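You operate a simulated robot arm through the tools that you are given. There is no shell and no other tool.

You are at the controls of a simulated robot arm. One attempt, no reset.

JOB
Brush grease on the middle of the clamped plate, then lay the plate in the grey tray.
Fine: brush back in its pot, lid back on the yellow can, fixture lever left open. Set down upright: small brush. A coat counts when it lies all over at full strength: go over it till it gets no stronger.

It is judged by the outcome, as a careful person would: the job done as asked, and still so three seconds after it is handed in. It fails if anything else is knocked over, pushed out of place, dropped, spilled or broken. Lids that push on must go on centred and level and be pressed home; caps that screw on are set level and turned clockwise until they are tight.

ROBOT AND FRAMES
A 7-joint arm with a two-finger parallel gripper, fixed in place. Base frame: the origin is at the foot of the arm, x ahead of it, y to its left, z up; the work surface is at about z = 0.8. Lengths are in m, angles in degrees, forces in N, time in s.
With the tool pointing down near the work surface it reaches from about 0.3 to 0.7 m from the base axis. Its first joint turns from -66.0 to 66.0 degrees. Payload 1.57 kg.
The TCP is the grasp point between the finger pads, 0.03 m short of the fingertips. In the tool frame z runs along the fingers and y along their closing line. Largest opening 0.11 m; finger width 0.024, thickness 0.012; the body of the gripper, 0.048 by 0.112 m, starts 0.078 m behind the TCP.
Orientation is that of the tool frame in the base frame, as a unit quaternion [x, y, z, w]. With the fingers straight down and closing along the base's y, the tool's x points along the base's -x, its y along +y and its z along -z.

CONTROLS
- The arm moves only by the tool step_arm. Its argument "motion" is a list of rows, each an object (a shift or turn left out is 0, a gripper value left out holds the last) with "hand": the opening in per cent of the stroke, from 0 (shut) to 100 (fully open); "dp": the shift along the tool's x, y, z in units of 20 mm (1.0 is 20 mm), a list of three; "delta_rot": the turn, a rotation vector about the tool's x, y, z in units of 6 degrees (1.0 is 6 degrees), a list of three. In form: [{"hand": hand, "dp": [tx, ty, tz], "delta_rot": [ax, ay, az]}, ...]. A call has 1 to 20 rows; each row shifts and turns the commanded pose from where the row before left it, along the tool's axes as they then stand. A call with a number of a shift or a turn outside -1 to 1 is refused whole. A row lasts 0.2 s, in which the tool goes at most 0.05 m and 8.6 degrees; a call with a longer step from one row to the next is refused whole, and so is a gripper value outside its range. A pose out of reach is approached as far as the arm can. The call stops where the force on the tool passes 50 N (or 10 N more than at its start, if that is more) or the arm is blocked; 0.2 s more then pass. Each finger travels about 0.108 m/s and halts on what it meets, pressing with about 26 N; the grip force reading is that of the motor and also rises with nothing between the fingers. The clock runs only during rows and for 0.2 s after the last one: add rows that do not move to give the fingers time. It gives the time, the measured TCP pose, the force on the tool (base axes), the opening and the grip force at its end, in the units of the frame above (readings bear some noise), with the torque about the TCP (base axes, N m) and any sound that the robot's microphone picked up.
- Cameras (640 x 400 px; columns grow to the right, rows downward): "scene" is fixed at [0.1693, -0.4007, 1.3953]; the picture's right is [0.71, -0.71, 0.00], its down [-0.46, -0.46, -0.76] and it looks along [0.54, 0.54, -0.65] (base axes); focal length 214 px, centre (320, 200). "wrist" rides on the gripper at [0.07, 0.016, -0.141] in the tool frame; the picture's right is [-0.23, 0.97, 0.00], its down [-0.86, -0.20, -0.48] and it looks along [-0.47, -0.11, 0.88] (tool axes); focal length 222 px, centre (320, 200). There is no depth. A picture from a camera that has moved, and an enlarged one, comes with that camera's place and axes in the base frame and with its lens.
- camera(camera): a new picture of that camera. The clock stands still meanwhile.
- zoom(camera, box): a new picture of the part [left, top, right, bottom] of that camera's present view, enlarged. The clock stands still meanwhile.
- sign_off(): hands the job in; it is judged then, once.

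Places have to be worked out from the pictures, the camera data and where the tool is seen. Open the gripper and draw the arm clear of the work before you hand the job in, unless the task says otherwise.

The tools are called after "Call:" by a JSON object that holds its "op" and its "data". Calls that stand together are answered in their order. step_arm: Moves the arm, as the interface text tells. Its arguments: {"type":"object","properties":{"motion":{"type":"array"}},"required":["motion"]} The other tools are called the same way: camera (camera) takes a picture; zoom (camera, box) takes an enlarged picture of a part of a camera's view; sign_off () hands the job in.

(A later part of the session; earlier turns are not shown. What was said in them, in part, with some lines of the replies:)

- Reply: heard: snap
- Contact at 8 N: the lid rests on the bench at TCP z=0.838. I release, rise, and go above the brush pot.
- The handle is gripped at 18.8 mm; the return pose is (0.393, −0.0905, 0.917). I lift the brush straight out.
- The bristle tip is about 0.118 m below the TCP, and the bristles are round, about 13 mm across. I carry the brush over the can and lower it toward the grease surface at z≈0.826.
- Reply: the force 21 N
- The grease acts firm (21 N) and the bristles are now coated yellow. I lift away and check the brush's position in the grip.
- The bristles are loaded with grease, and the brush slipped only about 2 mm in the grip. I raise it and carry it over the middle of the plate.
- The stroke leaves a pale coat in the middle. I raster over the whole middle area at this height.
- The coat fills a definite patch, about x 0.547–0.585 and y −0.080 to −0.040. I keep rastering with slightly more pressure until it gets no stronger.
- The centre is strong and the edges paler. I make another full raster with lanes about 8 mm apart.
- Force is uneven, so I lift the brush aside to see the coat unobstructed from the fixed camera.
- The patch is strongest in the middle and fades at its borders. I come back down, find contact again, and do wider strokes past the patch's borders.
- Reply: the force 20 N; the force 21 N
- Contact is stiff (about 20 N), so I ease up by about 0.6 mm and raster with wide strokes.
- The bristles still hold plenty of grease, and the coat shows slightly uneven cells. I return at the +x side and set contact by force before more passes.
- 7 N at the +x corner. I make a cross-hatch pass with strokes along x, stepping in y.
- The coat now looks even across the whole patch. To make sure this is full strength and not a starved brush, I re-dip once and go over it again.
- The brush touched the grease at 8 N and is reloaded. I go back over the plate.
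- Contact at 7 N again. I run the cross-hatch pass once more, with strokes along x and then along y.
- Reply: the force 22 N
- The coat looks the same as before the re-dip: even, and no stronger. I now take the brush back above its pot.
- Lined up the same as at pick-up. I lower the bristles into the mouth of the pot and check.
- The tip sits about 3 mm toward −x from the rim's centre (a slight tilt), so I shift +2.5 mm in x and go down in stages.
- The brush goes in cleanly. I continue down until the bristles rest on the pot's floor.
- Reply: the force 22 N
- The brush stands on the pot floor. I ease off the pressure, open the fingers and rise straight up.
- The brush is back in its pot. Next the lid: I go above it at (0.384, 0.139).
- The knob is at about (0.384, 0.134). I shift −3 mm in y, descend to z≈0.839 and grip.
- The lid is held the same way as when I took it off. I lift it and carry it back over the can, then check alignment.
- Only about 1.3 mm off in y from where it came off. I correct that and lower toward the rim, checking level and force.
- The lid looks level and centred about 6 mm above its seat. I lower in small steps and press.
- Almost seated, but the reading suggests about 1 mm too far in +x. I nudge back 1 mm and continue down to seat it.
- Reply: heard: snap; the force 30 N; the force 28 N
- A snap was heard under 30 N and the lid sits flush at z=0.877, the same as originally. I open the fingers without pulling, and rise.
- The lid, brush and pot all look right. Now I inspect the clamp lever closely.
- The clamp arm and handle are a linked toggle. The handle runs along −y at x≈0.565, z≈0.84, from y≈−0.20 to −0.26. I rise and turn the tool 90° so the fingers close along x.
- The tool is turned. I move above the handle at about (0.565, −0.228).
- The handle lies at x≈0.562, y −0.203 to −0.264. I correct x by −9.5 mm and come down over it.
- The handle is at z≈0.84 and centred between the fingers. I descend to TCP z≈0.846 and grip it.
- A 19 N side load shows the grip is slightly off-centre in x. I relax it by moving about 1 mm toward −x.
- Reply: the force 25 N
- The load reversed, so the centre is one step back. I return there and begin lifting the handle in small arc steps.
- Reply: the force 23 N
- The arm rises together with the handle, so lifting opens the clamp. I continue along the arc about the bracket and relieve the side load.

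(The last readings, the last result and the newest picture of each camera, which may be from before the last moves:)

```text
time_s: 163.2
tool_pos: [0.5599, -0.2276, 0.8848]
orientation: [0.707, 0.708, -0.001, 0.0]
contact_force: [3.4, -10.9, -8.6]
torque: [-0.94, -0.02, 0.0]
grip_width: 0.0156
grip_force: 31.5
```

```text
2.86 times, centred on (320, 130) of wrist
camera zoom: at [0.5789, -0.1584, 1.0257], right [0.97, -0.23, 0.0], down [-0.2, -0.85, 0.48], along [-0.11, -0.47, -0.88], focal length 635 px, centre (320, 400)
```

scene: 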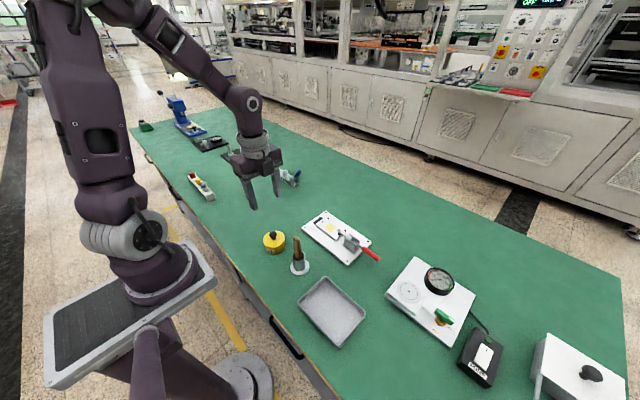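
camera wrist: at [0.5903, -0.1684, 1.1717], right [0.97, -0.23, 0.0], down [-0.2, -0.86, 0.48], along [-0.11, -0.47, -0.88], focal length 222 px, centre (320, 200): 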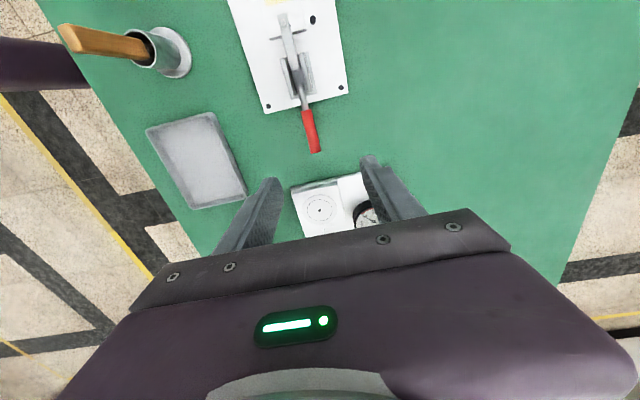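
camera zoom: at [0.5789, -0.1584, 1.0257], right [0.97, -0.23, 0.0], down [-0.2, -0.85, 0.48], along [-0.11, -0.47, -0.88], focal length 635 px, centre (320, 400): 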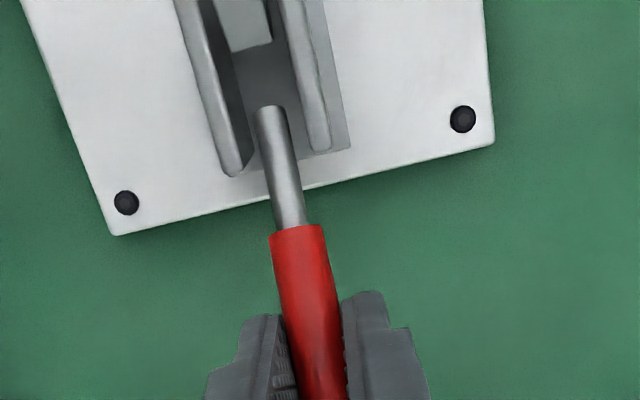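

The arm is lifting well and the handle is at about 28°. I am slightly ahead in +y, so I use a larger radius and keep going.

Call:
{"op": "step_arm", "data": {"motion": [{"dp": [0.1, 0, -0.38]}, {"dp": [0.2, 0, -0.39]}, {"dp": [0.3, 0, -0.36]}, {"dp": [0.34, 0, -0.325]}, {}]}}

Call:
{"op": "zoom", "data": {"camera": "scene", "box": [330, 190, 410, 270]}}

```text
time_s: 164.4
tool_pos: [0.56, -0.2079, 0.9138]
orientation: [0.707, 0.708, -0.001, 0.001]
contact_force: [-3.3, -10.2, -6.8]
torque: [-0.96, 0.08, -0.02]
grip_width: 0.0158
grip_force: 31.4
```

```text
5.00 times, centred on (370, 230) of scene
camera zoom: at [0.1694, -0.4009, 1.3953], right [0.71, -0.71, 0.0], down [-0.46, -0.46, -0.76], along [0.54, 0.54, -0.65], focal length 1072 px, centre (70, 50)
```

zoom: 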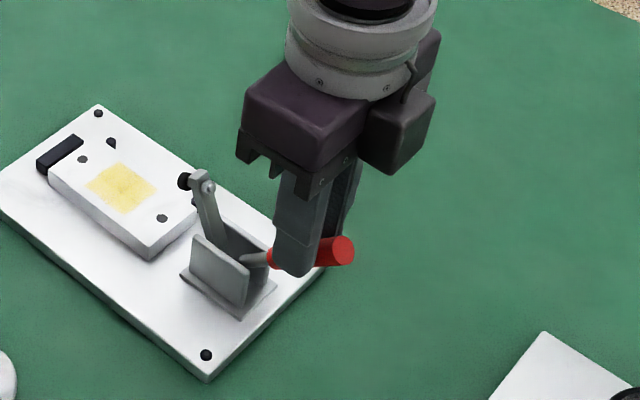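

The arm is now upright with the handle at about 48°. I continue two more steps toward the stop, watching the clearance between arm and gripper.

Call:
{"op": "step_arm", "data": {"motion": [{"dp": [0.33, 0, -0.3]}, {"dp": [0.38, 0, -0.26]}, {}]}}

Call:
{"op": "zoom", "data": {"camera": "scene", "box": [330, 190, 410, 270]}}

Call:
{"op": "zoom", "data": {"camera": "wrist", "box": [220, 40, 420, 200]}}

```text
time_s: 165.2
tool_pos: [0.5605, -0.1945, 0.9255]
orientation: [0.707, 0.707, 0.0, 0.0]
contact_force: [-1.6, -11.6, -5.3]
torque: [-1.04, 0.06, -0.01]
grip_width: 0.0155
grip_force: 31.6
```

```text
5.00 times, centred on (370, 230) of scene
camera zoom: at [0.1694, -0.4009, 1.3953], right [0.71, -0.71, 0.0], down [-0.46, -0.46, -0.76], along [0.54, 0.54, -0.65], focal length 1072 px, centre (70, 50)
```

zoom: 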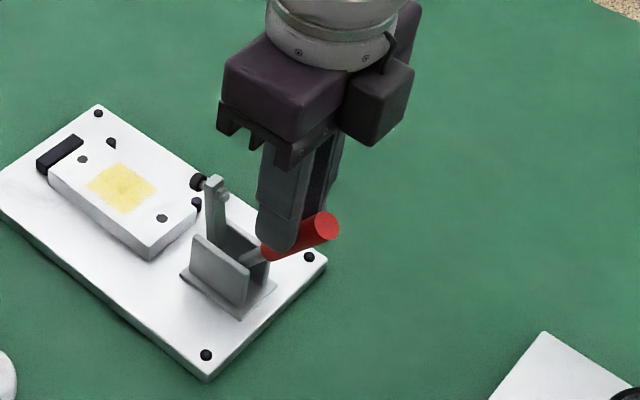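

```text
2.50 times, centred on (320, 120) of wrist
camera zoom: at [0.5787, -0.1251, 1.0658], right [0.97, -0.23, 0.0], down [-0.2, -0.85, 0.48], along [-0.11, -0.47, -0.88], focal length 555 px, centre (320, 400)
```

zoom: 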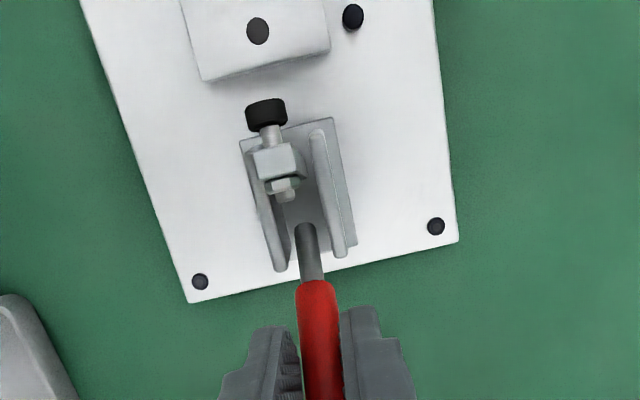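

The arm is vertical and still clear of the gripper. I go one step at a time toward the stop.

Call:
{"op": "step_arm", "data": {"motion": [{"dp": [0.4, 0, -0.22]}, {}]}}

Call:
{"op": "step_arm", "data": {"motion": [{"dp": [0.4, 0, -0.17]}, {}]}}

Call:
{"op": "zoom", "data": {"camera": "scene", "box": [330, 190, 410, 270]}}

Call:
{"op": "zoom", "data": {"camera": "wrist", "box": [220, 40, 420, 200]}}

```text
time_s: 165.8
tool_pos: [0.5594, -0.1838, 0.9293]
orientation: [0.707, 0.707, 0.001, 0.0]
contact_force: [0.3, 0.4, 0.2]
torque: [0.01, 0.01, 0.01]
grip_width: 0.0002
grip_force: 21.7
```

```text
time_s: 166.4
tool_pos: [0.5595, -0.177, 0.9338]
orientation: [0.707, 0.708, 0.0, 0.0]
contact_force: [0.2, 0.0, -0.3]
torque: [0.0, 0.01, -0.02]
grip_width: 0.0001
grip_force: 21.0
```

```text
5.00 times, centred on (370, 230) of scene
camera zoom: at [0.1693, -0.4007, 1.3953], right [0.71, -0.71, 0.0], down [-0.46, -0.46, -0.76], along [0.54, 0.54, -0.65], focal length 1072 px, centre (70, 50)
```

zoom: 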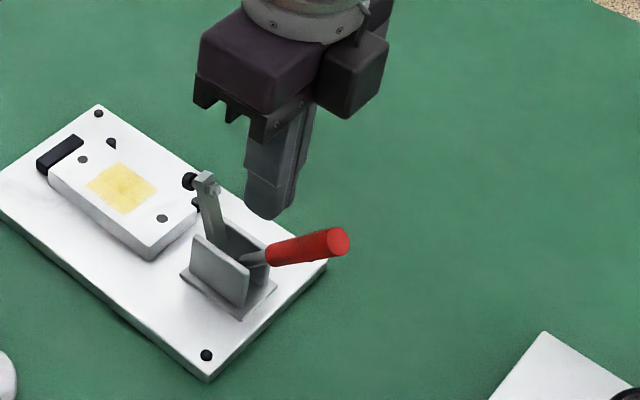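

```text
2.50 times, centred on (320, 120) of wrist
camera zoom: at [0.5788, -0.1083, 1.0737], right [0.97, -0.23, 0.0], down [-0.2, -0.86, 0.48], along [-0.11, -0.47, -0.88], focal length 555 px, centre (320, 400)
```

zoom: 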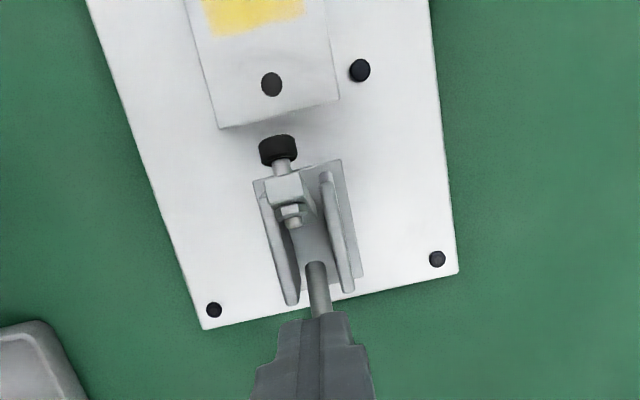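

The handle slipped out at about 50°. The clamp holds open, but I want it at its stop. I go around to the handle's −y side with closed fingers to push it further up.

Call:
{"op": "step_arm", "data": {"motion": [{"dp": [0, 0, -0.9], "hand": 0}, {"dp": [0, 0, -0.9]}, {"dp": [0, 0, -0.9]}, {"dp": [-0.9, 0, 0]}, {"dp": [-0.9, 0, 0]}, {"dp": [-0.9, 0, 0]}, {"dp": [-0.9, 0, 0]}, {"dp": [-0.9, 0, 0]}, {"dp": [0, 0, 0.9]}, {"dp": [0, 0, 0.9]}, {"dp": [0, 0, 0.9]}, {"dp": [0, 0, 0.4]}, {}]}}

Call:
{"op": "zoom", "data": {"camera": "scene", "box": [330, 190, 410, 270]}}

Call:
{"op": "zoom", "data": {"camera": "wrist", "box": [220, 40, 420, 200]}}

```text
time_s: 169.2
tool_pos: [0.5601, -0.266, 0.9248]
orientation: [0.707, 0.707, 0.0, 0.0]
contact_force: [0.4, 0.5, 0.3]
torque: [-0.02, -0.01, 0.01]
grip_width: 0.0
grip_force: 21.0
```

```text
5.00 times, centred on (370, 230) of scene
camera zoom: at [0.1693, -0.4007, 1.3953], right [0.71, -0.71, 0.0], down [-0.46, -0.46, -0.76], along [0.54, 0.54, -0.65], focal length 1072 px, centre (70, 50)
```

zoom: 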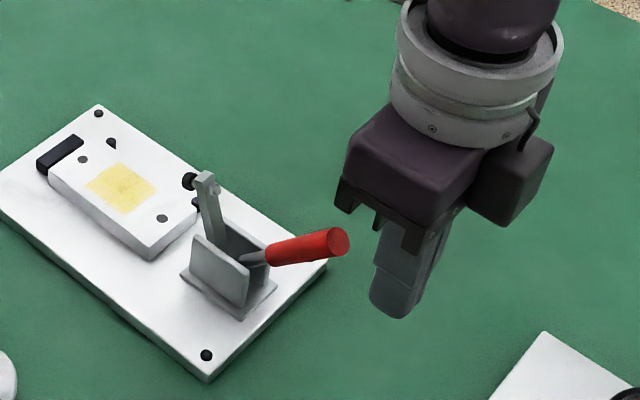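

```text
2.50 times, centred on (320, 120) of wrist
camera zoom: at [0.5782, -0.1983, 1.0655], right [0.97, -0.23, 0.0], down [-0.2, -0.86, 0.48], along [-0.11, -0.47, -0.88], focal length 555 px, centre (320, 400)
```

zoom: 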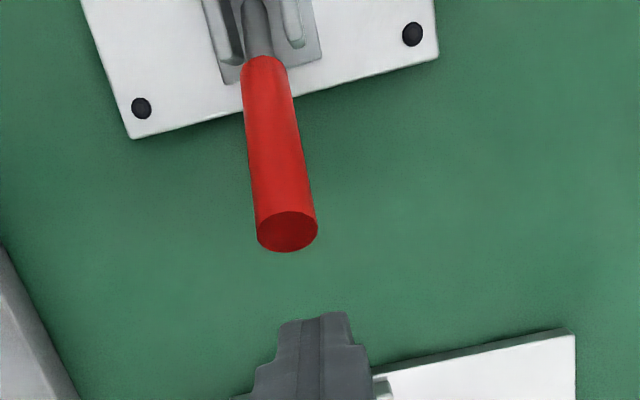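

The handle's end is now at (0.562, −0.2285, 0.910), about 50° up, and stays there. I push its end toward +y in small steps, watching the force for the stop.

Call:
{"op": "step_arm", "data": {"motion": [{"dp": [0.5, 0.1, 0]}, {"dp": [0.4, 0, 0]}, {"dp": [0.2, 0, 0]}, {}]}}

Call:
{"op": "step_arm", "data": {"motion": [{"dp": [0.25, 0, 0]}, {}]}}

Call:
{"op": "step_arm", "data": {"motion": [{"dp": [0.25, 0, 0]}, {}]}}

Call:
{"op": "zoom", "data": {"camera": "scene", "box": [330, 190, 410, 270]}}

Call:
{"op": "zoom", "data": {"camera": "wrist", "box": [220, 40, 420, 200]}}

```text
time_s: 170.2
tool_pos: [0.5623, -0.2457, 0.9253]
orientation: [0.707, 0.707, 0.001, 0.0]
contact_force: [0.0, -1.4, -0.4]
torque: [-0.03, -0.04, 0.01]
grip_width: 0.0002
grip_force: 21.5
```

```text
time_s: 170.8
tool_pos: [0.5623, -0.2408, 0.923]
orientation: [0.707, 0.707, 0.0, 0.001]
contact_force: [0.1, -0.5, 0.2]
torque: [-0.01, 0.02, 0.0]
grip_width: 0.0
grip_force: 21.4
```

```text
time_s: 171.4
tool_pos: [0.5622, -0.2337, 0.9233]
orientation: [0.707, 0.707, 0.0, -0.001]
contact_force: [0.2, -1.2, -0.2]
torque: [-0.05, 0.02, 0.02]
grip_width: 0.0001
grip_force: 20.8
```

```text
5.00 times, centred on (370, 230) of scene
camera zoom: at [0.1693, -0.4007, 1.3953], right [0.71, -0.71, 0.0], down [-0.46, -0.46, -0.76], along [0.54, 0.54, -0.65], focal length 1072 px, centre (70, 50)
```

zoom: 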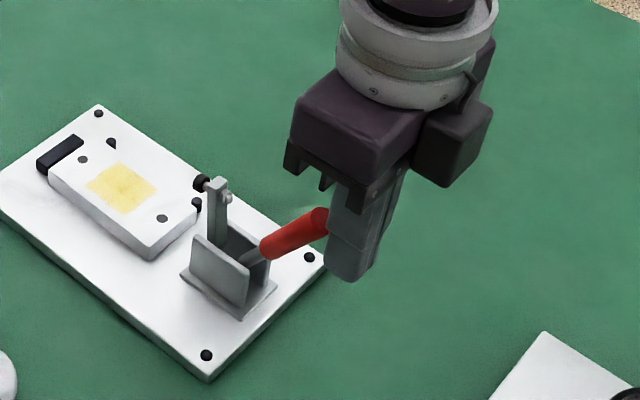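

```text
2.50 times, centred on (320, 120) of wrist
camera zoom: at [0.5808, -0.1659, 1.0657], right [0.97, -0.23, 0.0], down [-0.2, -0.86, 0.48], along [-0.11, -0.47, -0.88], focal length 555 px, centre (320, 400)
```

zoom: 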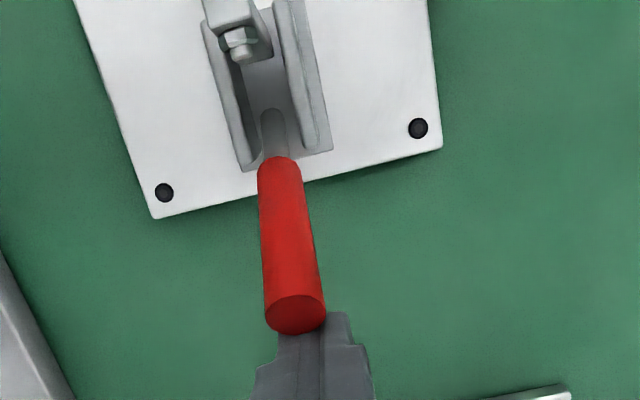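

The handle swings up with little resistance. I keep pushing.

Call:
{"op": "step_arm", "data": {"motion": [{"dp": [0.25, 0, 0]}, {"dp": [0.25, 0, 0]}, {}]}}

Call:
{"op": "step_arm", "data": {"motion": [{"dp": [0.25, 0, 0]}, {}]}}

Call:
{"op": "zoom", "data": {"camera": "scene", "box": [330, 190, 410, 270]}}

Call:
{"op": "zoom", "data": {"camera": "wrist", "box": [220, 40, 420, 200]}}

```text
time_s: 172.1
tool_pos: [0.5624, -0.2343, 0.9255]
orientation: [0.709, 0.705, -0.005, 0.007]
contact_force: [0.9, -8.5, -1.2]
torque: [-0.05, 0.03, -0.01]
grip_width: 0.0
grip_force: 21.6
stopped in row 3: the force on the tool passed its limit at 53 N (the readings are from after the stop); the commanded pose is now the measured one
```

```text
time_s: 172.9
tool_pos: [0.5613, -0.234, 0.9269]
orientation: [0.711, 0.703, -0.007, 0.011]
contact_force: [-0.2, -8.2, -0.7]
torque: [-0.06, -0.09, 0.03]
grip_width: 0.0001
grip_force: 21.6
stopped in row 2: the force on the tool passed its limit at 51 N (the readings are from after the stop); the commanded pose is now the measured one
```

```text
5.00 times, centred on (370, 230) of scene
camera zoom: at [0.1694, -0.4008, 1.3953], right [0.71, -0.71, 0.0], down [-0.46, -0.46, -0.76], along [0.54, 0.54, -0.65], focal length 1072 px, centre (70, 50)
```

zoom: 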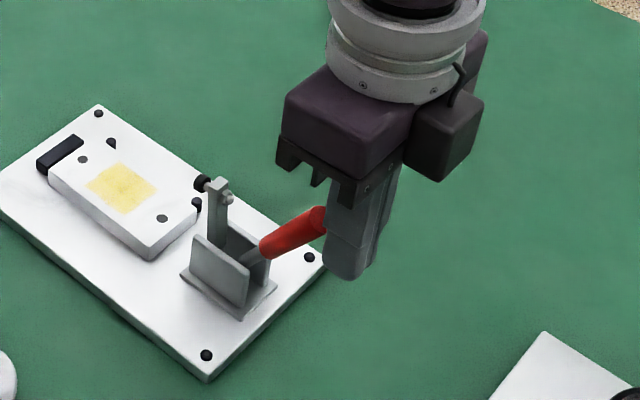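

```text
2.50 times, centred on (320, 120) of wrist
camera zoom: at [0.5795, -0.1613, 1.0658], right [0.97, -0.24, 0.01], down [-0.21, -0.84, 0.5], along [-0.11, -0.49, -0.87], focal length 555 px, centre (320, 400)
```

zoom: 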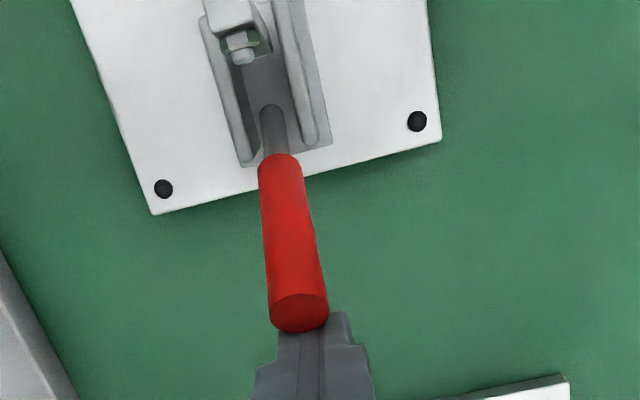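

The handle is at its hard stop with the arm upright, so the lever is fully open. I back off, re-level the tool, rise and go over the plate.

Call:
{"op": "step_arm", "data": {"motion": [{"dp": [-0.6, 0, 0]}, {"dp": [-0.6, 0, 0], "delta_rot": [0.053, 0.243, -0.108]}, {"dp": [0, 0, -1]}, {"dp": [0, 0, -1]}, {"dp": [0, 0, -1]}, {"dp": [0, 0, -1]}, {"dp": [0, 0, -0.5], "hand": 80}, {}]}}

Call:
{"op": "zoom", "data": {"camera": "scene", "box": [320, 190, 400, 270]}}

```text
time_s: 174.7
tool_pos: [0.5613, -0.2569, 1.0171]
orientation: [0.706, 0.708, 0.0, -0.001]
contact_force: [0.0, 0.6, 0.0]
torque: [0.01, 0.02, 0.01]
grip_width: 0.0878
grip_force: 0.0
```

```text
5.00 times, centred on (360, 230) of scene
camera zoom: at [0.1693, -0.4007, 1.3953], right [0.71, -0.71, 0.0], down [-0.46, -0.46, -0.76], along [0.54, 0.54, -0.65], focal length 1072 px, centre (120, 50)
```

zoom: 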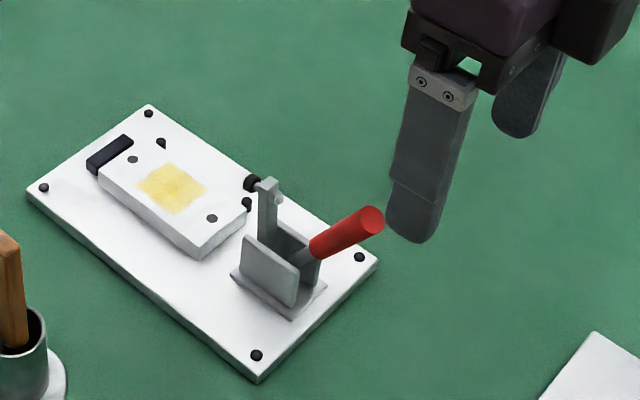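

The lever stays open. Moving over the plate at (0.5655, −0.062).

Call:
{"op": "step_arm", "data": {"motion": [{"dp": [0.75, 0.02, 0]}, {"dp": [0.9, 0.02, 0]}, {"dp": [0.95, 0.02, 0]}, {"dp": [0.95, 0.02, 0]}, {"dp": [0.95, 0.02, 0]}, {"dp": [0.95, 0.02, 0]}, {"dp": [0.95, 0.02, 0]}, {"dp": [0.95, 0.02, 0]}, {"dp": [0.9, 0.02, 0]}, {"dp": [0.8, 0.02, 0]}, {"dp": [0.7, 0.01, 0]}, {}, {"dp": [0, 0, 1]}, {"dp": [0, 0, 1]}, {"dp": [0, 0, 1]}, {}]}}

Call:
{"op": "zoom", "data": {"camera": "wrist", "box": [200, 40, 440, 200]}}

Call:
{"op": "zoom", "data": {"camera": "scene", "box": [310, 180, 390, 260]}}

```text
time_s: 178.1
tool_pos: [0.5643, -0.0615, 0.9581]
orientation: [0.706, 0.708, 0.001, 0.0]
contact_force: [0.0, -0.3, 0.6]
torque: [0.02, -0.02, 0.0]
grip_width: 0.0878
grip_force: 0.1
```

```text
2.50 times, centred on (320, 120) of wrist
camera zoom: at [0.5832, 0.0069, 1.0987], right [0.97, -0.22, 0.0], down [-0.2, -0.86, 0.48], along [-0.11, -0.47, -0.88], focal length 555 px, centre (320, 400)
```

zoom: 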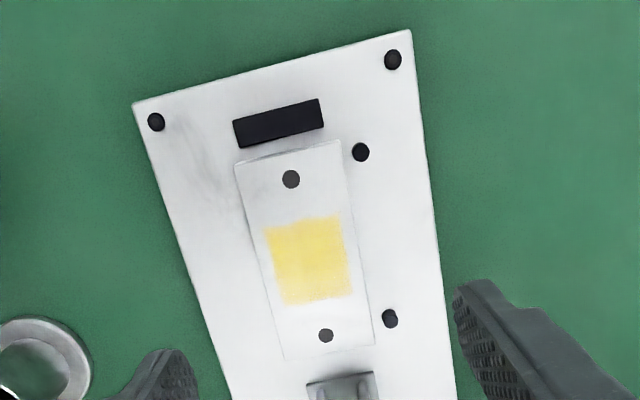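

```text
5.00 times, centred on (350, 220) of scene
camera zoom: at [0.1693, -0.4007, 1.3953], right [0.71, -0.71, 0.0], down [-0.46, -0.46, -0.76], along [0.54, 0.54, -0.65], focal length 1072 px, centre (170, 100)
```

zoom: 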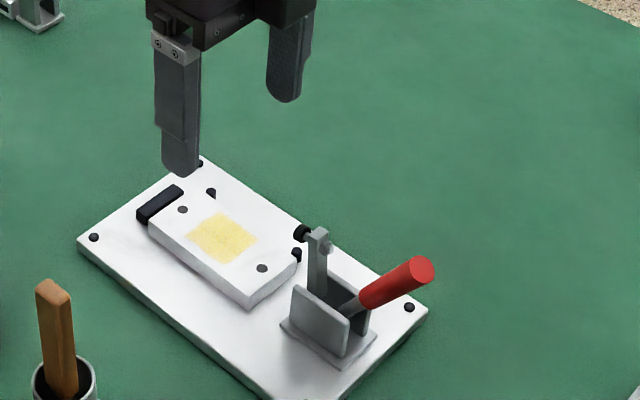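

The plate's centre is at about (0.563, −0.063), between the fingers. I descend with the fingers wide, in stages.

Call:
{"op": "step_arm", "data": {"motion": [{"dp": [0, -0.05, 1]}, {"dp": [0, 0, 1]}, {"dp": [0, 0, 1]}, {"dp": [0, 0, 1]}, {"dp": [0, 0, 1]}, {}]}}

Call:
{"op": "zoom", "data": {"camera": "wrist", "box": [200, 40, 440, 200]}}

Call:
{"op": "zoom", "data": {"camera": "scene", "box": [310, 190, 380, 260]}}

```text
time_s: 179.5
tool_pos: [0.5641, -0.0607, 0.8572]
orientation: [0.705, 0.709, 0.001, 0.0]
contact_force: [0.4, 0.2, -0.6]
torque: [-0.01, 0.02, -0.03]
grip_width: 0.088
grip_force: 0.0
```

```text
2.50 times, centred on (320, 120) of wrist
camera zoom: at [0.5812, 0.0081, 0.998], right [0.97, -0.22, 0.0], down [-0.2, -0.86, 0.48], along [-0.11, -0.47, -0.88], focal length 555 px, centre (320, 400)
```

zoom: 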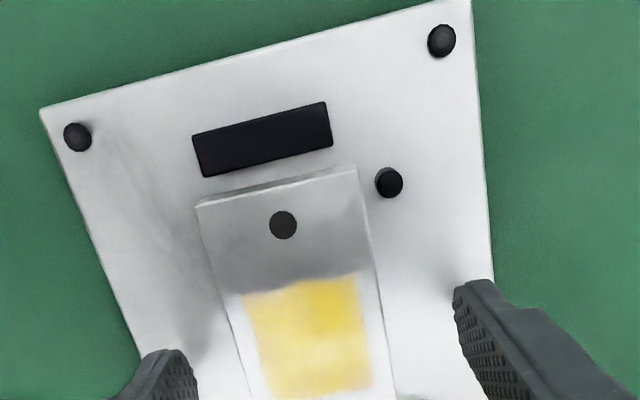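

```text
5.71 times, centred on (345, 225) of scene
camera zoom: at [0.1693, -0.4007, 1.3953], right [0.71, -0.71, 0.0], down [-0.46, -0.46, -0.76], along [0.54, 0.54, -0.65], focal length 1226 px, centre (177, 57)
```

zoom: 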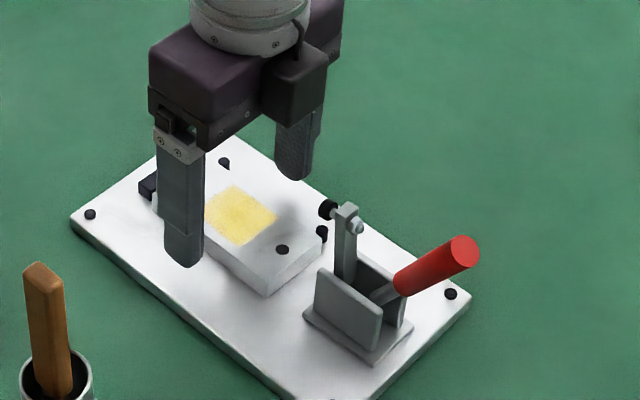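

Both fingers straddle the plate with good clearance. I go down to z≈0.841.

Call:
{"op": "step_arm", "data": {"motion": [{"dp": [0, 0, 0.4]}, {"dp": [0, 0, 0.3]}, {}]}}

Call:
{"op": "step_arm", "data": {"motion": [{"dp": [0, 0, 0.1]}, {}]}}

Call:
{"op": "zoom", "data": {"camera": "scene", "box": [320, 205, 360, 245]}}

```text
time_s: 180.3
tool_pos: [0.5635, -0.0603, 0.8432]
orientation: [0.706, 0.709, 0.001, -0.001]
contact_force: [-0.1, -0.5, 1.2]
torque: [-0.02, 0.03, 0.02]
grip_width: 0.088
grip_force: 0.1
```

```text
time_s: 180.9
tool_pos: [0.5628, -0.0597, 0.8421]
orientation: [0.706, 0.708, 0.0, 0.001]
contact_force: [-1.1, 0.6, 22.9]
torque: [-0.01, 1.13, -0.28]
grip_width: 0.0891
grip_force: 0.5
```

```text
10.00 times, centred on (340, 225) of scene
camera zoom: at [0.1689, -0.4006, 1.3954], right [0.71, -0.71, 0.0], down [-0.46, -0.46, -0.76], along [0.54, 0.54, -0.65], focal length 2145 px, centre (120, -50)
```

zoom: 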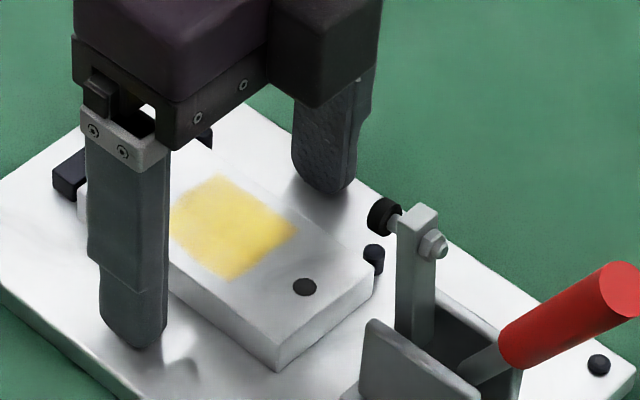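

The fingertips touched the fixture base at z≈0.842. I raise 1.5 mm and close on the plate's sides.

Call:
{"op": "step_arm", "data": {"motion": [{"dp": [0, 0, -0.1]}, {}, {"hand": 50}, {"hand": 40}, {}, {"hand": 0}, {}, {}]}}

Call:
{"op": "zoom", "data": {"camera": "scene", "box": [320, 205, 360, 245]}}

Call:
{"op": "zoom", "data": {"camera": "wrist", "box": [200, 80, 440, 220]}}

```text
time_s: 182.7
tool_pos: [0.5628, -0.0617, 0.8439]
orientation: [0.706, 0.708, 0.001, 0.0]
contact_force: [-0.8, -0.4, -0.3]
torque: [0.01, -0.01, 0.0]
grip_width: 0.0498
grip_force: 25.8
```

```text
10.00 times, centred on (340, 225) of scene
camera zoom: at [0.1694, -0.4007, 1.3953], right [0.71, -0.71, 0.0], down [-0.46, -0.46, -0.76], along [0.54, 0.54, -0.65], focal length 2145 px, centre (120, -50)
```

zoom: 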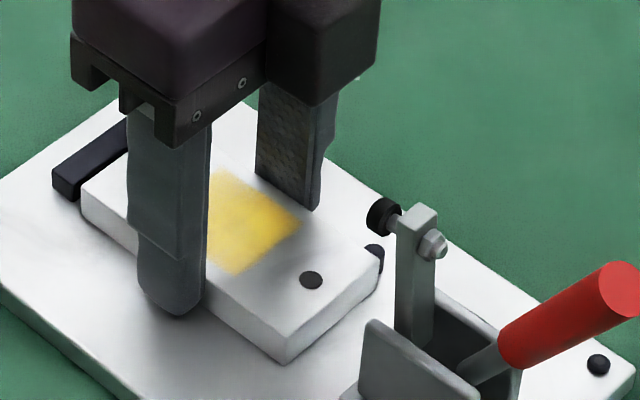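

```text
2.67 times, centred on (320, 150) of wrist
camera zoom: at [0.5814, 0.0077, 0.9842], right [0.97, -0.22, 0.0], down [-0.2, -0.86, 0.48], along [-0.11, -0.47, -0.88], focal length 592 px, centre (320, 333)
```

zoom: 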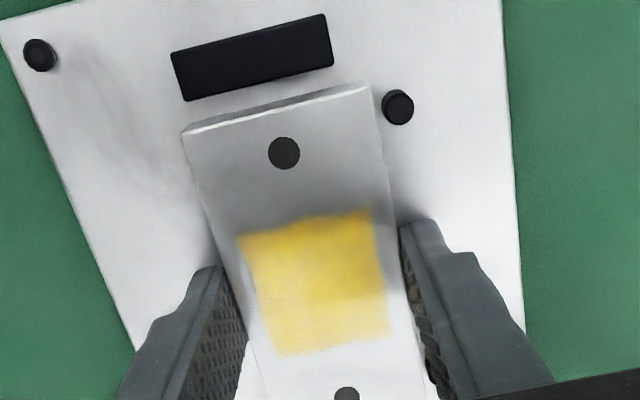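

The plate is gripped at 49.8 mm with the coat untouched. I lift slowly straight up.

Call:
{"op": "step_arm", "data": {"motion": [{"dp": [0, 0, -0.2]}, {"dp": [0, 0, -0.2]}, {"dp": [0, 0, -0.3]}, {"dp": [0, 0, -0.3]}, {}]}}

Call:
{"op": "zoom", "data": {"camera": "scene", "box": [320, 205, 360, 245]}}

```text
time_s: 183.9
tool_pos: [0.563, -0.0611, 0.8631]
orientation: [0.706, 0.708, 0.0, -0.001]
contact_force: [0.4, 0.4, -2.2]
torque: [-0.03, 0.0, -0.05]
grip_width: 0.0496
grip_force: 26.5
```

```text
10.00 times, centred on (340, 225) of scene
camera zoom: at [0.1694, -0.4007, 1.3953], right [0.71, -0.71, 0.0], down [-0.46, -0.46, -0.76], along [0.54, 0.54, -0.65], focal length 2145 px, centre (120, -50)
```

zoom: 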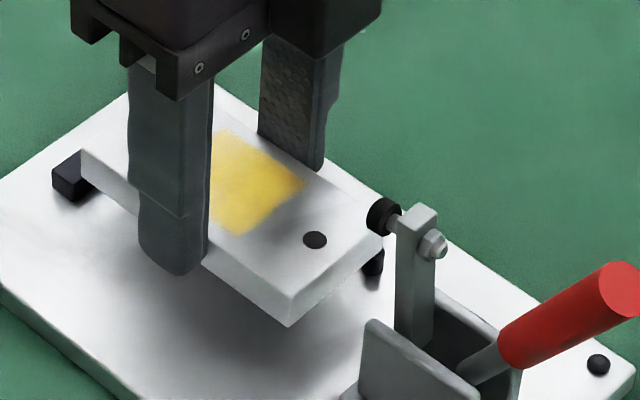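

The plate is free. To stay clear of the raised clamp pad, I raise 12 mm more, shift 20 mm toward +y, then go up.

Call:
{"op": "step_arm", "data": {"motion": [{"dp": [0, 0, -0.3]}, {"dp": [0, 0, -0.3]}, {"dp": [0.3, 0, 0]}, {"dp": [0.4, 0, 0]}, {"dp": [0.3, 0, 0]}, {}, {"dp": [0, 0, -0.5]}, {"dp": [0, 0, -0.8]}, {"dp": [0, 0, -0.8]}, {"dp": [0, 0, -0.8]}, {"dp": [0, 0, -0.8]}, {"dp": [0, 0, -0.8]}, {"dp": [0, 0, -0.8]}, {}]}}

Call:
{"op": "zoom", "data": {"camera": "scene", "box": [280, 160, 380, 260]}}

Call:
{"op": "camera", "data": {"camera": "wrist"}}

```text
time_s: 186.9
tool_pos: [0.5635, -0.0416, 0.9806]
orientation: [0.706, 0.708, 0.0, 0.0]
contact_force: [0.7, -0.2, -1.9]
torque: [-0.01, -0.01, 0.0]
grip_width: 0.0496
grip_force: 26.3
```

```text
4.00 times, centred on (330, 210) of scene
camera zoom: at [0.1694, -0.4007, 1.3953], right [0.71, -0.71, 0.0], down [-0.46, -0.46, -0.76], along [0.54, 0.54, -0.65], focal length 858 px, centre (280, 160)
```

zoom: 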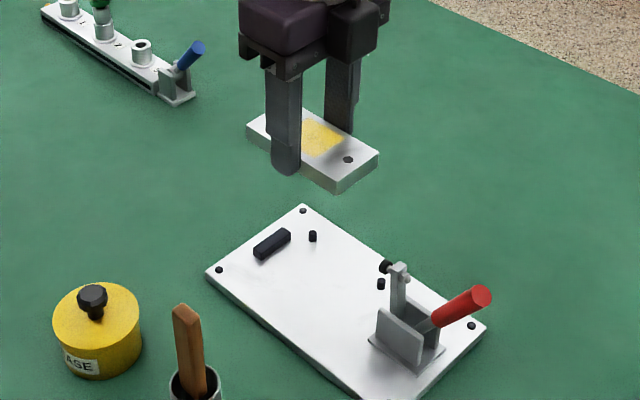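

```text
taken
camera wrist: at [0.5817, 0.0269, 1.1224], right [0.97, -0.22, 0.0], down [-0.2, -0.86, 0.48], along [-0.11, -0.47, -0.88], focal length 222 px, centre (320, 200)
```

wrist: 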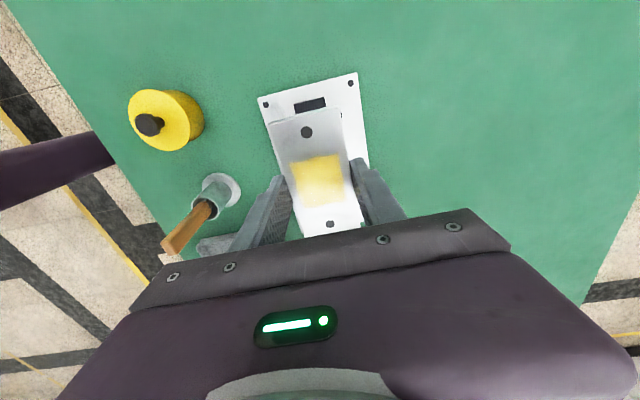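

The plate is held level and the fixture stays put. I carry it at height to above the tray at about (0.361, −0.25).

Call:
{"op": "step_arm", "data": {"motion": [{"dp": [0, 0, -0.7]}, {"dp": [-0.4, -0.4, 0]}, {"dp": [-0.75, -0.73, 0]}, {"dp": [-0.75, -0.73, 0]}, {"dp": [-0.75, -0.73, 0]}, {"dp": [-0.75, -0.73, 0]}, {"dp": [-0.75, -0.73, 0]}, {"dp": [-0.75, -0.73, 0]}, {"dp": [-0.75, -0.73, 0]}, {"dp": [-0.75, -0.73, 0]}, {"dp": [-0.75, -0.73, 0]}, {"dp": [-0.75, -0.73, 0]}, {"dp": [-0.75, -0.73, 0]}, {"dp": [-0.75, -0.73, 0]}, {"dp": [-0.75, -0.73, 0]}, {"dp": [-0.27, -0.24, 0]}, {}, {}]}}

Call:
{"op": "camera", "data": {"camera": "wrist"}}

Call:
{"op": "zoom", "data": {"camera": "scene", "box": [260, 200, 400, 370]}}

```text
time_s: 190.7
tool_pos: [0.3614, -0.2523, 0.9948]
orientation: [0.706, 0.708, 0.0, -0.001]
contact_force: [0.2, -0.6, -2.7]
torque: [0.02, -0.03, -0.01]
grip_width: 0.0496
grip_force: 25.5
```

```text
taken
camera wrist: at [0.38, -0.182, 1.1366], right [0.97, -0.22, 0.0], down [-0.2, -0.86, 0.48], along [-0.11, -0.47, -0.88], focal length 222 px, centre (320, 200)
```

wrist: 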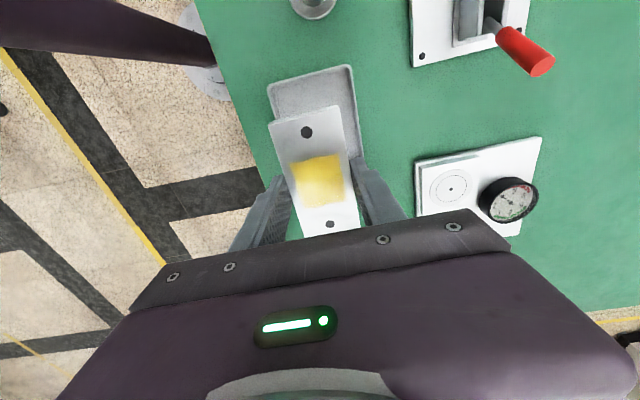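

```text
2.35 times, centred on (330, 285) of scene
camera zoom: at [0.1693, -0.4007, 1.3953], right [0.71, -0.71, 0.0], down [-0.46, -0.46, -0.76], along [0.54, 0.54, -0.65], focal length 505 px, centre (296, 0)
```

zoom: 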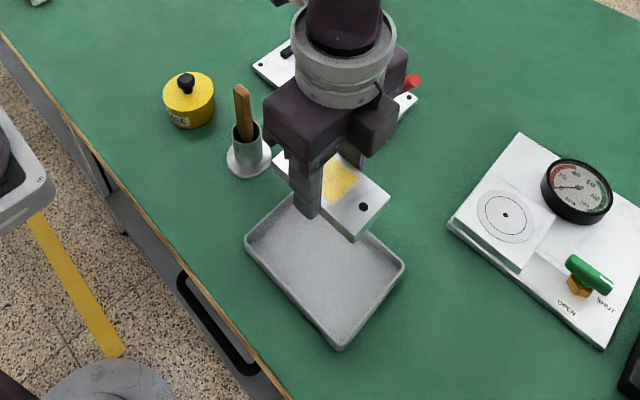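

The tray spans about x 0.31–0.417, y −0.32 to −0.178. I trim to its centre (0.3635, −0.249) and lower toward it.

Call:
{"op": "step_arm", "data": {"motion": [{"dp": [0.15, 0.1, 0.5]}, {"dp": [0, 0, 0.8]}, {"dp": [0, 0, 0.8]}, {"dp": [0, 0, 0.8]}, {"dp": [0, 0, 0.8]}, {"dp": [0, 0, 0.8]}, {"dp": [0, 0, 0.8]}, {"dp": [0, 0, 0.5]}, {}]}}

Call:
{"op": "zoom", "data": {"camera": "wrist", "box": [200, 20, 440, 220]}}

Call:
{"op": "zoom", "data": {"camera": "scene", "box": [280, 250, 390, 360]}}

```text
time_s: 192.7
tool_pos: [0.3643, -0.2479, 0.8784]
orientation: [0.706, 0.708, 0.0, -0.001]
contact_force: [-1.3, -0.2, -2.3]
torque: [0.01, -0.01, -0.01]
grip_width: 0.0494
grip_force: 25.6
```

```text
2.00 times, centred on (320, 120) of wrist
camera zoom: at [0.3823, -0.1785, 1.0198], right [0.97, -0.22, 0.0], down [-0.2, -0.86, 0.48], along [-0.11, -0.47, -0.88], focal length 444 px, centre (320, 360)
```

zoom: 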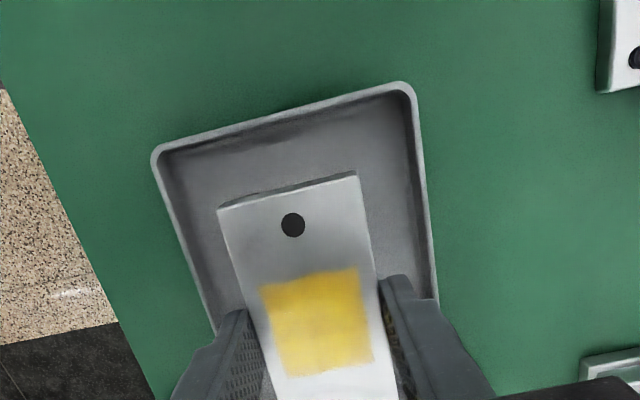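

```text
3.64 times, centred on (335, 305) of scene
camera zoom: at [0.1694, -0.4007, 1.3953], right [0.71, -0.71, 0.0], down [-0.46, -0.46, -0.76], along [0.54, 0.54, -0.65], focal length 780 px, centre (266, -182)
```

zoom: 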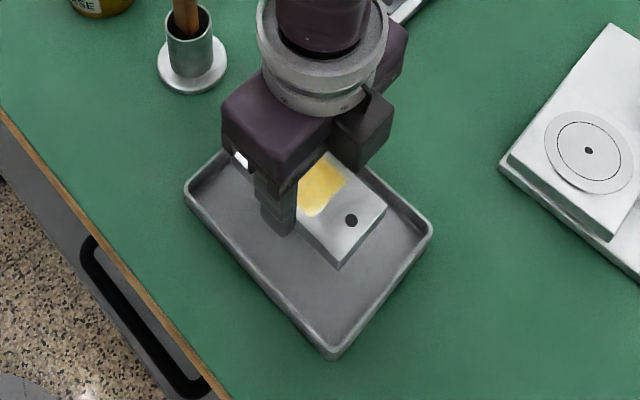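

The plate hangs centred over the tray with about 13 mm of finger clearance each side. I lower it in, feeling for the floor.

Call:
{"op": "step_arm", "data": {"motion": [{"dp": [0, 0, 0.5]}, {"dp": [0, 0, 0.5]}, {"dp": [0, 0, 0.5]}, {"dp": [0, 0, 0.2]}, {}]}}

Call:
{"op": "step_arm", "data": {"motion": [{"dp": [0, 0, 0.1]}, {}]}}

Call:
{"op": "step_arm", "data": {"motion": [{"dp": [0, 0, 0.1]}, {}]}}

Call:
{"op": "zoom", "data": {"camera": "scene", "box": [290, 260, 370, 350]}}

```text
time_s: 193.9
tool_pos: [0.364, -0.2473, 0.8445]
orientation: [0.706, 0.709, 0.001, -0.001]
contact_force: [0.1, -1.0, -2.5]
torque: [0.02, 0.0, 0.03]
grip_width: 0.0495
grip_force: 26.1
```

```text
time_s: 194.5
tool_pos: [0.3637, -0.2478, 0.8429]
orientation: [0.706, 0.708, 0.001, -0.001]
contact_force: [0.0, 1.3, -2.5]
torque: [0.0, -0.02, -0.02]
grip_width: 0.0495
grip_force: 26.0
```

```text
time_s: 195.1
tool_pos: [0.3636, -0.2472, 0.8405]
orientation: [0.706, 0.708, 0.001, 0.0]
contact_force: [-0.8, 0.7, -2.6]
torque: [0.03, 0.0, 0.02]
grip_width: 0.0495
grip_force: 25.8
```

```text
4.44 times, centred on (330, 305) of scene
camera zoom: at [0.1694, -0.4007, 1.3953], right [0.71, -0.71, 0.0], down [-0.46, -0.46, -0.76], along [0.54, 0.54, -0.65], focal length 953 px, centre (276, -267)
```

zoom: 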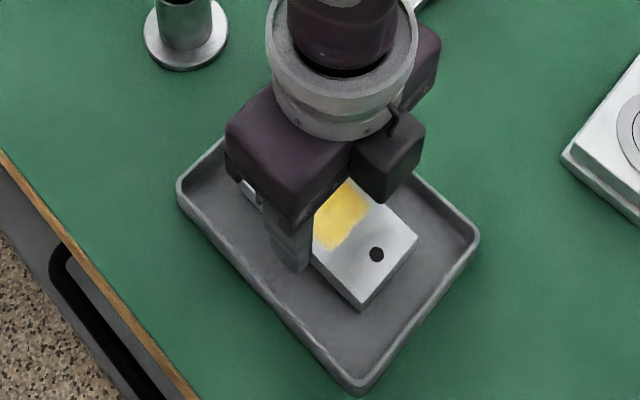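

Call:
{"op": "step_arm", "data": {"motion": [{"dp": [0, 0, 0.1]}, {}]}}

Call:
{"op": "step_arm", "data": {"motion": [{"dp": [0, 0, 0.05]}, {}]}}

Call:
{"op": "step_arm", "data": {"motion": [{"dp": [0, 0, 0.05]}, {}]}}

```text
time_s: 195.7
tool_pos: [0.3638, -0.2478, 0.8395]
orientation: [0.706, 0.708, 0.0, 0.0]
contact_force: [0.7, 0.6, -2.6]
torque: [-0.03, -0.01, 0.04]
grip_width: 0.0497
grip_force: 25.9
```

```text
time_s: 196.3
tool_pos: [0.3643, -0.2477, 0.8384]
orientation: [0.706, 0.708, 0.001, 0.0]
contact_force: [0.0, -0.4, -1.9]
torque: [0.0, -0.02, 0.04]
grip_width: 0.0496
grip_force: 26.0
```

```text
time_s: 196.9
tool_pos: [0.3637, -0.2484, 0.838]
orientation: [0.706, 0.709, 0.001, 0.0]
contact_force: [-0.5, 0.9, -2.2]
torque: [0.01, 0.0, 0.03]
grip_width: 0.0499
grip_force: 25.4
```

Call:
{"op": "step_arm", "data": {"motion": [{"dp": [0, 0, 0.05]}, {}]}}

Call:
{"op": "step_arm", "data": {"motion": [{"dp": [0, 0, 0.05]}, {}]}}

```text
time_s: 197.5
tool_pos: [0.363, -0.2477, 0.8363]
orientation: [0.706, 0.708, 0.0, 0.0]
contact_force: [0.6, -0.8, -1.8]
torque: [0.01, 0.0, 0.01]
grip_width: 0.0495
grip_force: 26.0
```

```text
time_s: 198.1
tool_pos: [0.3633, -0.2477, 0.8339]
orientation: [0.706, 0.708, 0.0, 0.0]
contact_force: [-0.1, -0.2, -2.2]
torque: [0.03, 0.01, -0.02]
grip_width: 0.0497
grip_force: 25.9
```

Call:
{"op": "step_arm", "data": {"motion": [{"dp": [0, 0, 0.05]}, {}]}}

Call:
{"op": "step_arm", "data": {"motion": [{"dp": [0, 0, 0.05]}, {}]}}

Call:
{"op": "zoom", "data": {"camera": "scene", "box": [310, 290, 350, 330]}}

```text
time_s: 198.7
tool_pos: [0.3623, -0.2479, 0.8346]
orientation: [0.706, 0.708, 0.0, 0.0]
contact_force: [-2.2, 3.0, 19.0]
torque: [0.16, 0.04, -0.01]
grip_width: 0.0496
grip_force: 25.6
```

```text
time_s: 199.3
tool_pos: [0.3638, -0.2475, 0.8334]
orientation: [0.706, 0.708, 0.0, 0.001]
contact_force: [-0.4, 4.5, 38.7]
torque: [0.18, 0.2, 0.0]
grip_width: 0.0495
grip_force: 26.0
```

```text
10.00 times, centred on (330, 310) of scene
camera zoom: at [0.1689, -0.4003, 1.3955], right [0.71, -0.71, 0.0], down [-0.46, -0.46, -0.76], along [0.54, 0.54, -0.65], focal length 2145 px, centre (220, -900)
```

zoom: 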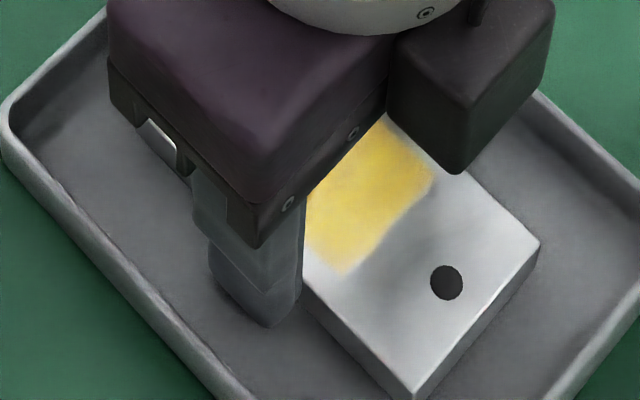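

The plate rests on the tray floor. I ease off, open the fingers about 5 mm per side, and rise straight up.

Call:
{"op": "step_arm", "data": {"motion": [{"dp": [0, 0, -0.06]}, {}, {"hand": 50}, {"hand": 57}, {}, {}]}}

Call:
{"op": "step_arm", "data": {"motion": [{"dp": [0, 0, -0.3]}, {"dp": [0, 0, -0.6]}, {"dp": [0, 0, -1]}, {"dp": [0, 0, -1]}, {"dp": [0, 0, -1]}, {"dp": [0, 0, -1]}, {"dp": [0, 0, -1]}, {"dp": [0, 0, -1]}, {"dp": [0, 0, -1]}, {}]}}

Call:
{"op": "camera", "data": {"camera": "wrist"}}

Call:
{"op": "camera", "data": {"camera": "scene"}}

```text
time_s: 200.7
tool_pos: [0.3632, -0.2479, 0.8341]
orientation: [0.706, 0.708, 0.001, -0.001]
contact_force: [-0.6, 0.1, 0.1]
torque: [0.02, 0.02, -0.04]
grip_width: 0.0626
grip_force: 0.1
```

```text
time_s: 202.9
tool_pos: [0.3639, -0.2468, 0.9929]
orientation: [0.706, 0.708, 0.001, -0.001]
contact_force: [0.0, 0.4, 0.3]
torque: [0.0, 0.01, 0.02]
grip_width: 0.0627
grip_force: 0.1
```

```text
taken
camera wrist: at [0.3818, -0.1788, 1.134], right [0.97, -0.22, 0.0], down [-0.2, -0.86, 0.48], along [-0.11, -0.47, -0.88], focal length 222 px, centre (320, 200)
```

wrist: 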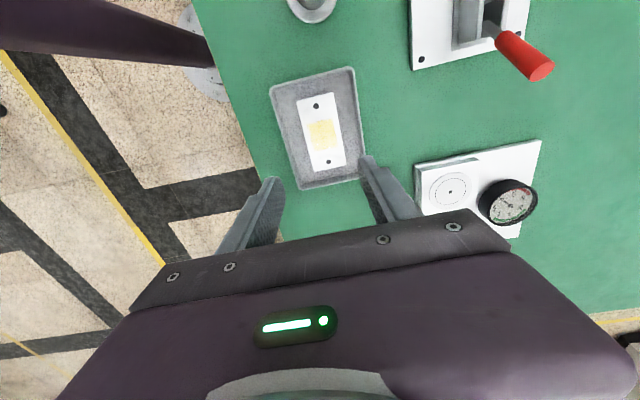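

```text
taken
```

scene: 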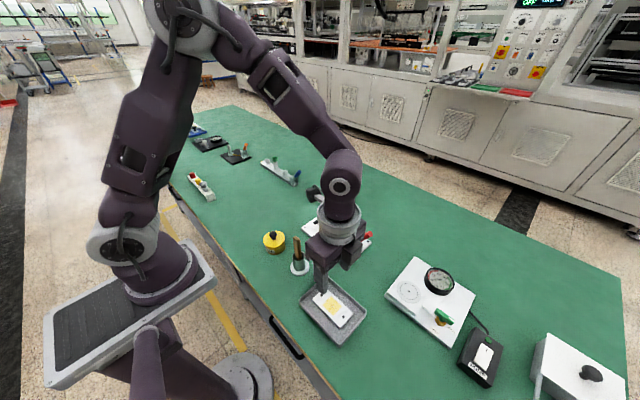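

The plate lies flat and centred in the tray. I raise the arm and draw it clear, then inspect everything.

Call:
{"op": "step_arm", "data": {"motion": [{"dp": [0, 0, -1]}, {"dp": [0, 0, -1]}, {"dp": [0, 0, -1]}, {"dp": [0, 0, -1]}, {"dp": [0, 0, -1]}, {"dp": [0, 0, -1]}, {"dp": [0, 0, -1], "hand": 100}, {"dp": [0.9, 0.2, -0.5]}, {"dp": [0.9, 0.2, -0.5]}, {"dp": [0.9, 0.2, 0]}, {"dp": [0.9, 0.2, 0]}, {"dp": [0.9, 0.2, 0]}, {"dp": [0.9, 0.2, 0]}, {"dp": [0.9, 0.2, 0]}, {"dp": [0.9, 0.2, 0]}, {"dp": [0.9, 0.2, 0]}, {"dp": [0.9, 0.2, 0]}, {"dp": [0.9, 0.2, 0]}, {"dp": [0.9, 0.2, 0]}, {}]}}

Call:
{"op": "zoom", "data": {"camera": "scene", "box": [240, 200, 400, 350]}}

Call:
{"op": "zoom", "data": {"camera": "scene", "box": [305, 280, 365, 340]}}

Call:
{"op": "zoom", "data": {"camera": "scene", "box": [255, 210, 325, 280]}}

Call:
{"op": "camera", "data": {"camera": "wrist"}}

```text
time_s: 207.1
tool_pos: [0.4101, -0.0306, 1.1526]
orientation: [0.706, 0.708, 0.0, -0.001]
contact_force: [0.5, 0.5, 0.4]
torque: [0.0, 0.03, 0.02]
grip_width: 0.11
grip_force: 0.0
```

```text
2.67 times, centred on (320, 275) of scene
camera zoom: at [0.1693, -0.4007, 1.3953], right [0.71, -0.71, 0.0], down [-0.46, -0.46, -0.76], along [0.54, 0.54, -0.65], focal length 572 px, centre (320, 0)
```

zoom: 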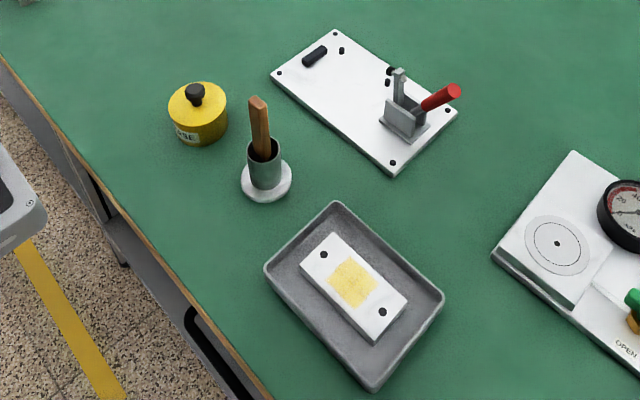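

```text
6.67 times, centred on (335, 310) of scene
camera zoom: at [0.1693, -0.4007, 1.3953], right [0.71, -0.71, 0.0], down [-0.46, -0.46, -0.76], along [0.54, 0.54, -0.65], focal length 1430 px, centre (220, -533)
```

zoom: 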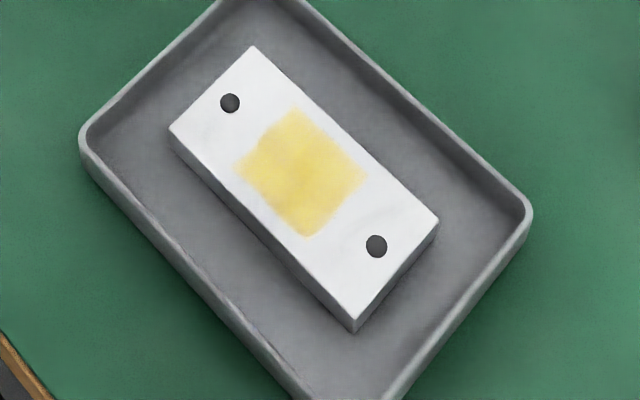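

```text
5.71 times, centred on (290, 245) of scene
camera zoom: at [0.1693, -0.4007, 1.3953], right [0.71, -0.71, 0.0], down [-0.46, -0.46, -0.76], along [0.54, 0.54, -0.65], focal length 1226 px, centre (491, -57)
```

zoom: 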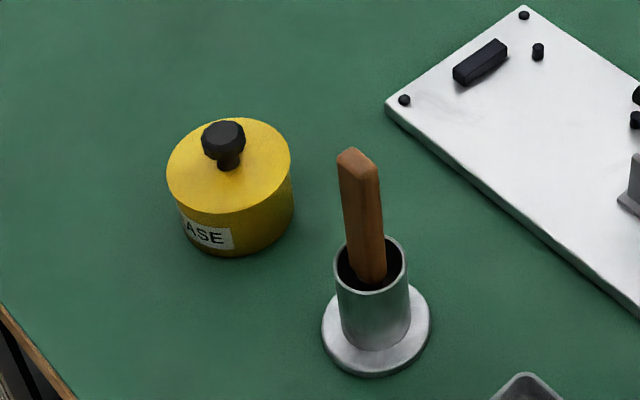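

```text
taken
camera wrist: at [0.4296, 0.0374, 1.2941], right [0.97, -0.22, 0.0], down [-0.2, -0.86, 0.48], along [-0.11, -0.47, -0.88], focal length 222 px, centre (320, 200)
```

wrist: 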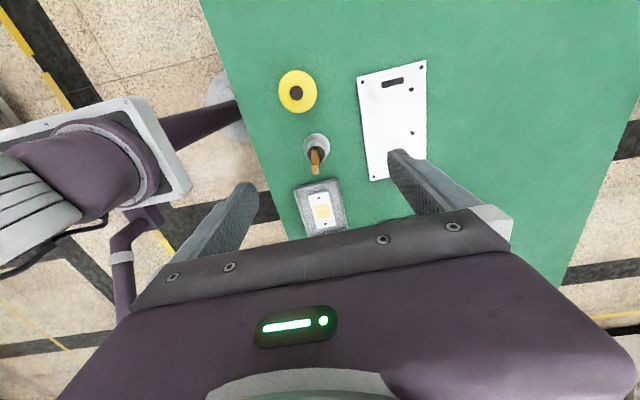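

Call:
{"op": "zoom", "data": {"camera": "scene", "box": [324, 294, 342, 306]}}

Call:
{"op": "zoom", "data": {"camera": "wrist", "box": [305, 190, 345, 230]}}

```text
16.00 times, centred on (333, 300) of scene
camera zoom: at [0.1693, -0.4007, 1.3953], right [0.71, -0.71, 0.0], down [-0.46, -0.46, -0.76], along [0.54, 0.54, -0.65], focal length 3432 px, centre (112, -1400)
```

zoom: 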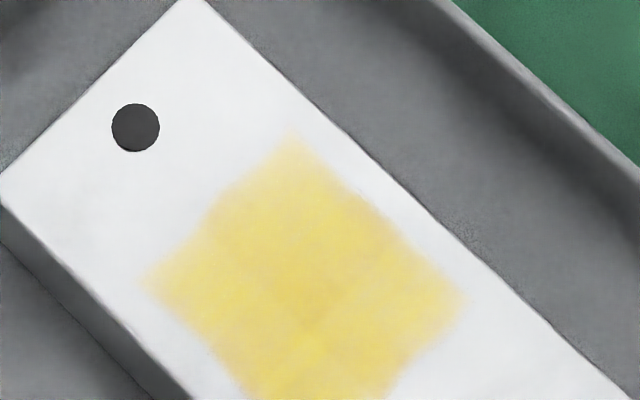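

```text
10.00 times, centred on (325, 210) of wrist
camera zoom: at [0.4296, 0.0374, 1.2941], right [0.97, -0.22, 0.0], down [-0.2, -0.86, 0.48], along [-0.11, -0.47, -0.88], focal length 2221 px, centre (270, 100)
```

zoom: 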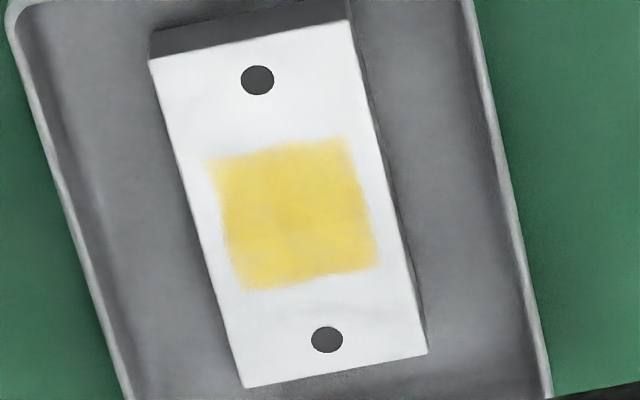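

The coat is even and unchanged in the tray. The brush stands in its pot, the lid is pressed home, the lever is open and the arm is clear with the gripper open. I hand the job in.

Call:
{"op": "sign_off", "data": {}}

```text
The job is handed in.
```

I greased the middle of the plate and laid it flat and centred in the grey tray. The job is handed in; I haven't seen the judgement.

- **Coat:** I brushed the patch lengthways and crossways, then re-dipped and brushed it again. It looked no stronger after the re-dip, so I took it as full strength. The force readings on the later strokes of that last pass showed little contact, so the check rests mainly on the earlier part of it. The coat is even apart from faint seam lines.
- **Brush:** it stands upright in its pot.
- **Can lid:** it is back on the yellow can, centred and level. I pressed it with about 30 N and heard it snap home.
- **Lever:** it is open against its stop. The handle slipped out of the grip about halfway up, so I pushed it the rest of the way with closed fingers; the force passed 50 N twice when it reached the stop. It has stayed open.

Nothing was knocked over or spilled that I could see, and the arm is clear of the work with the gripper open.
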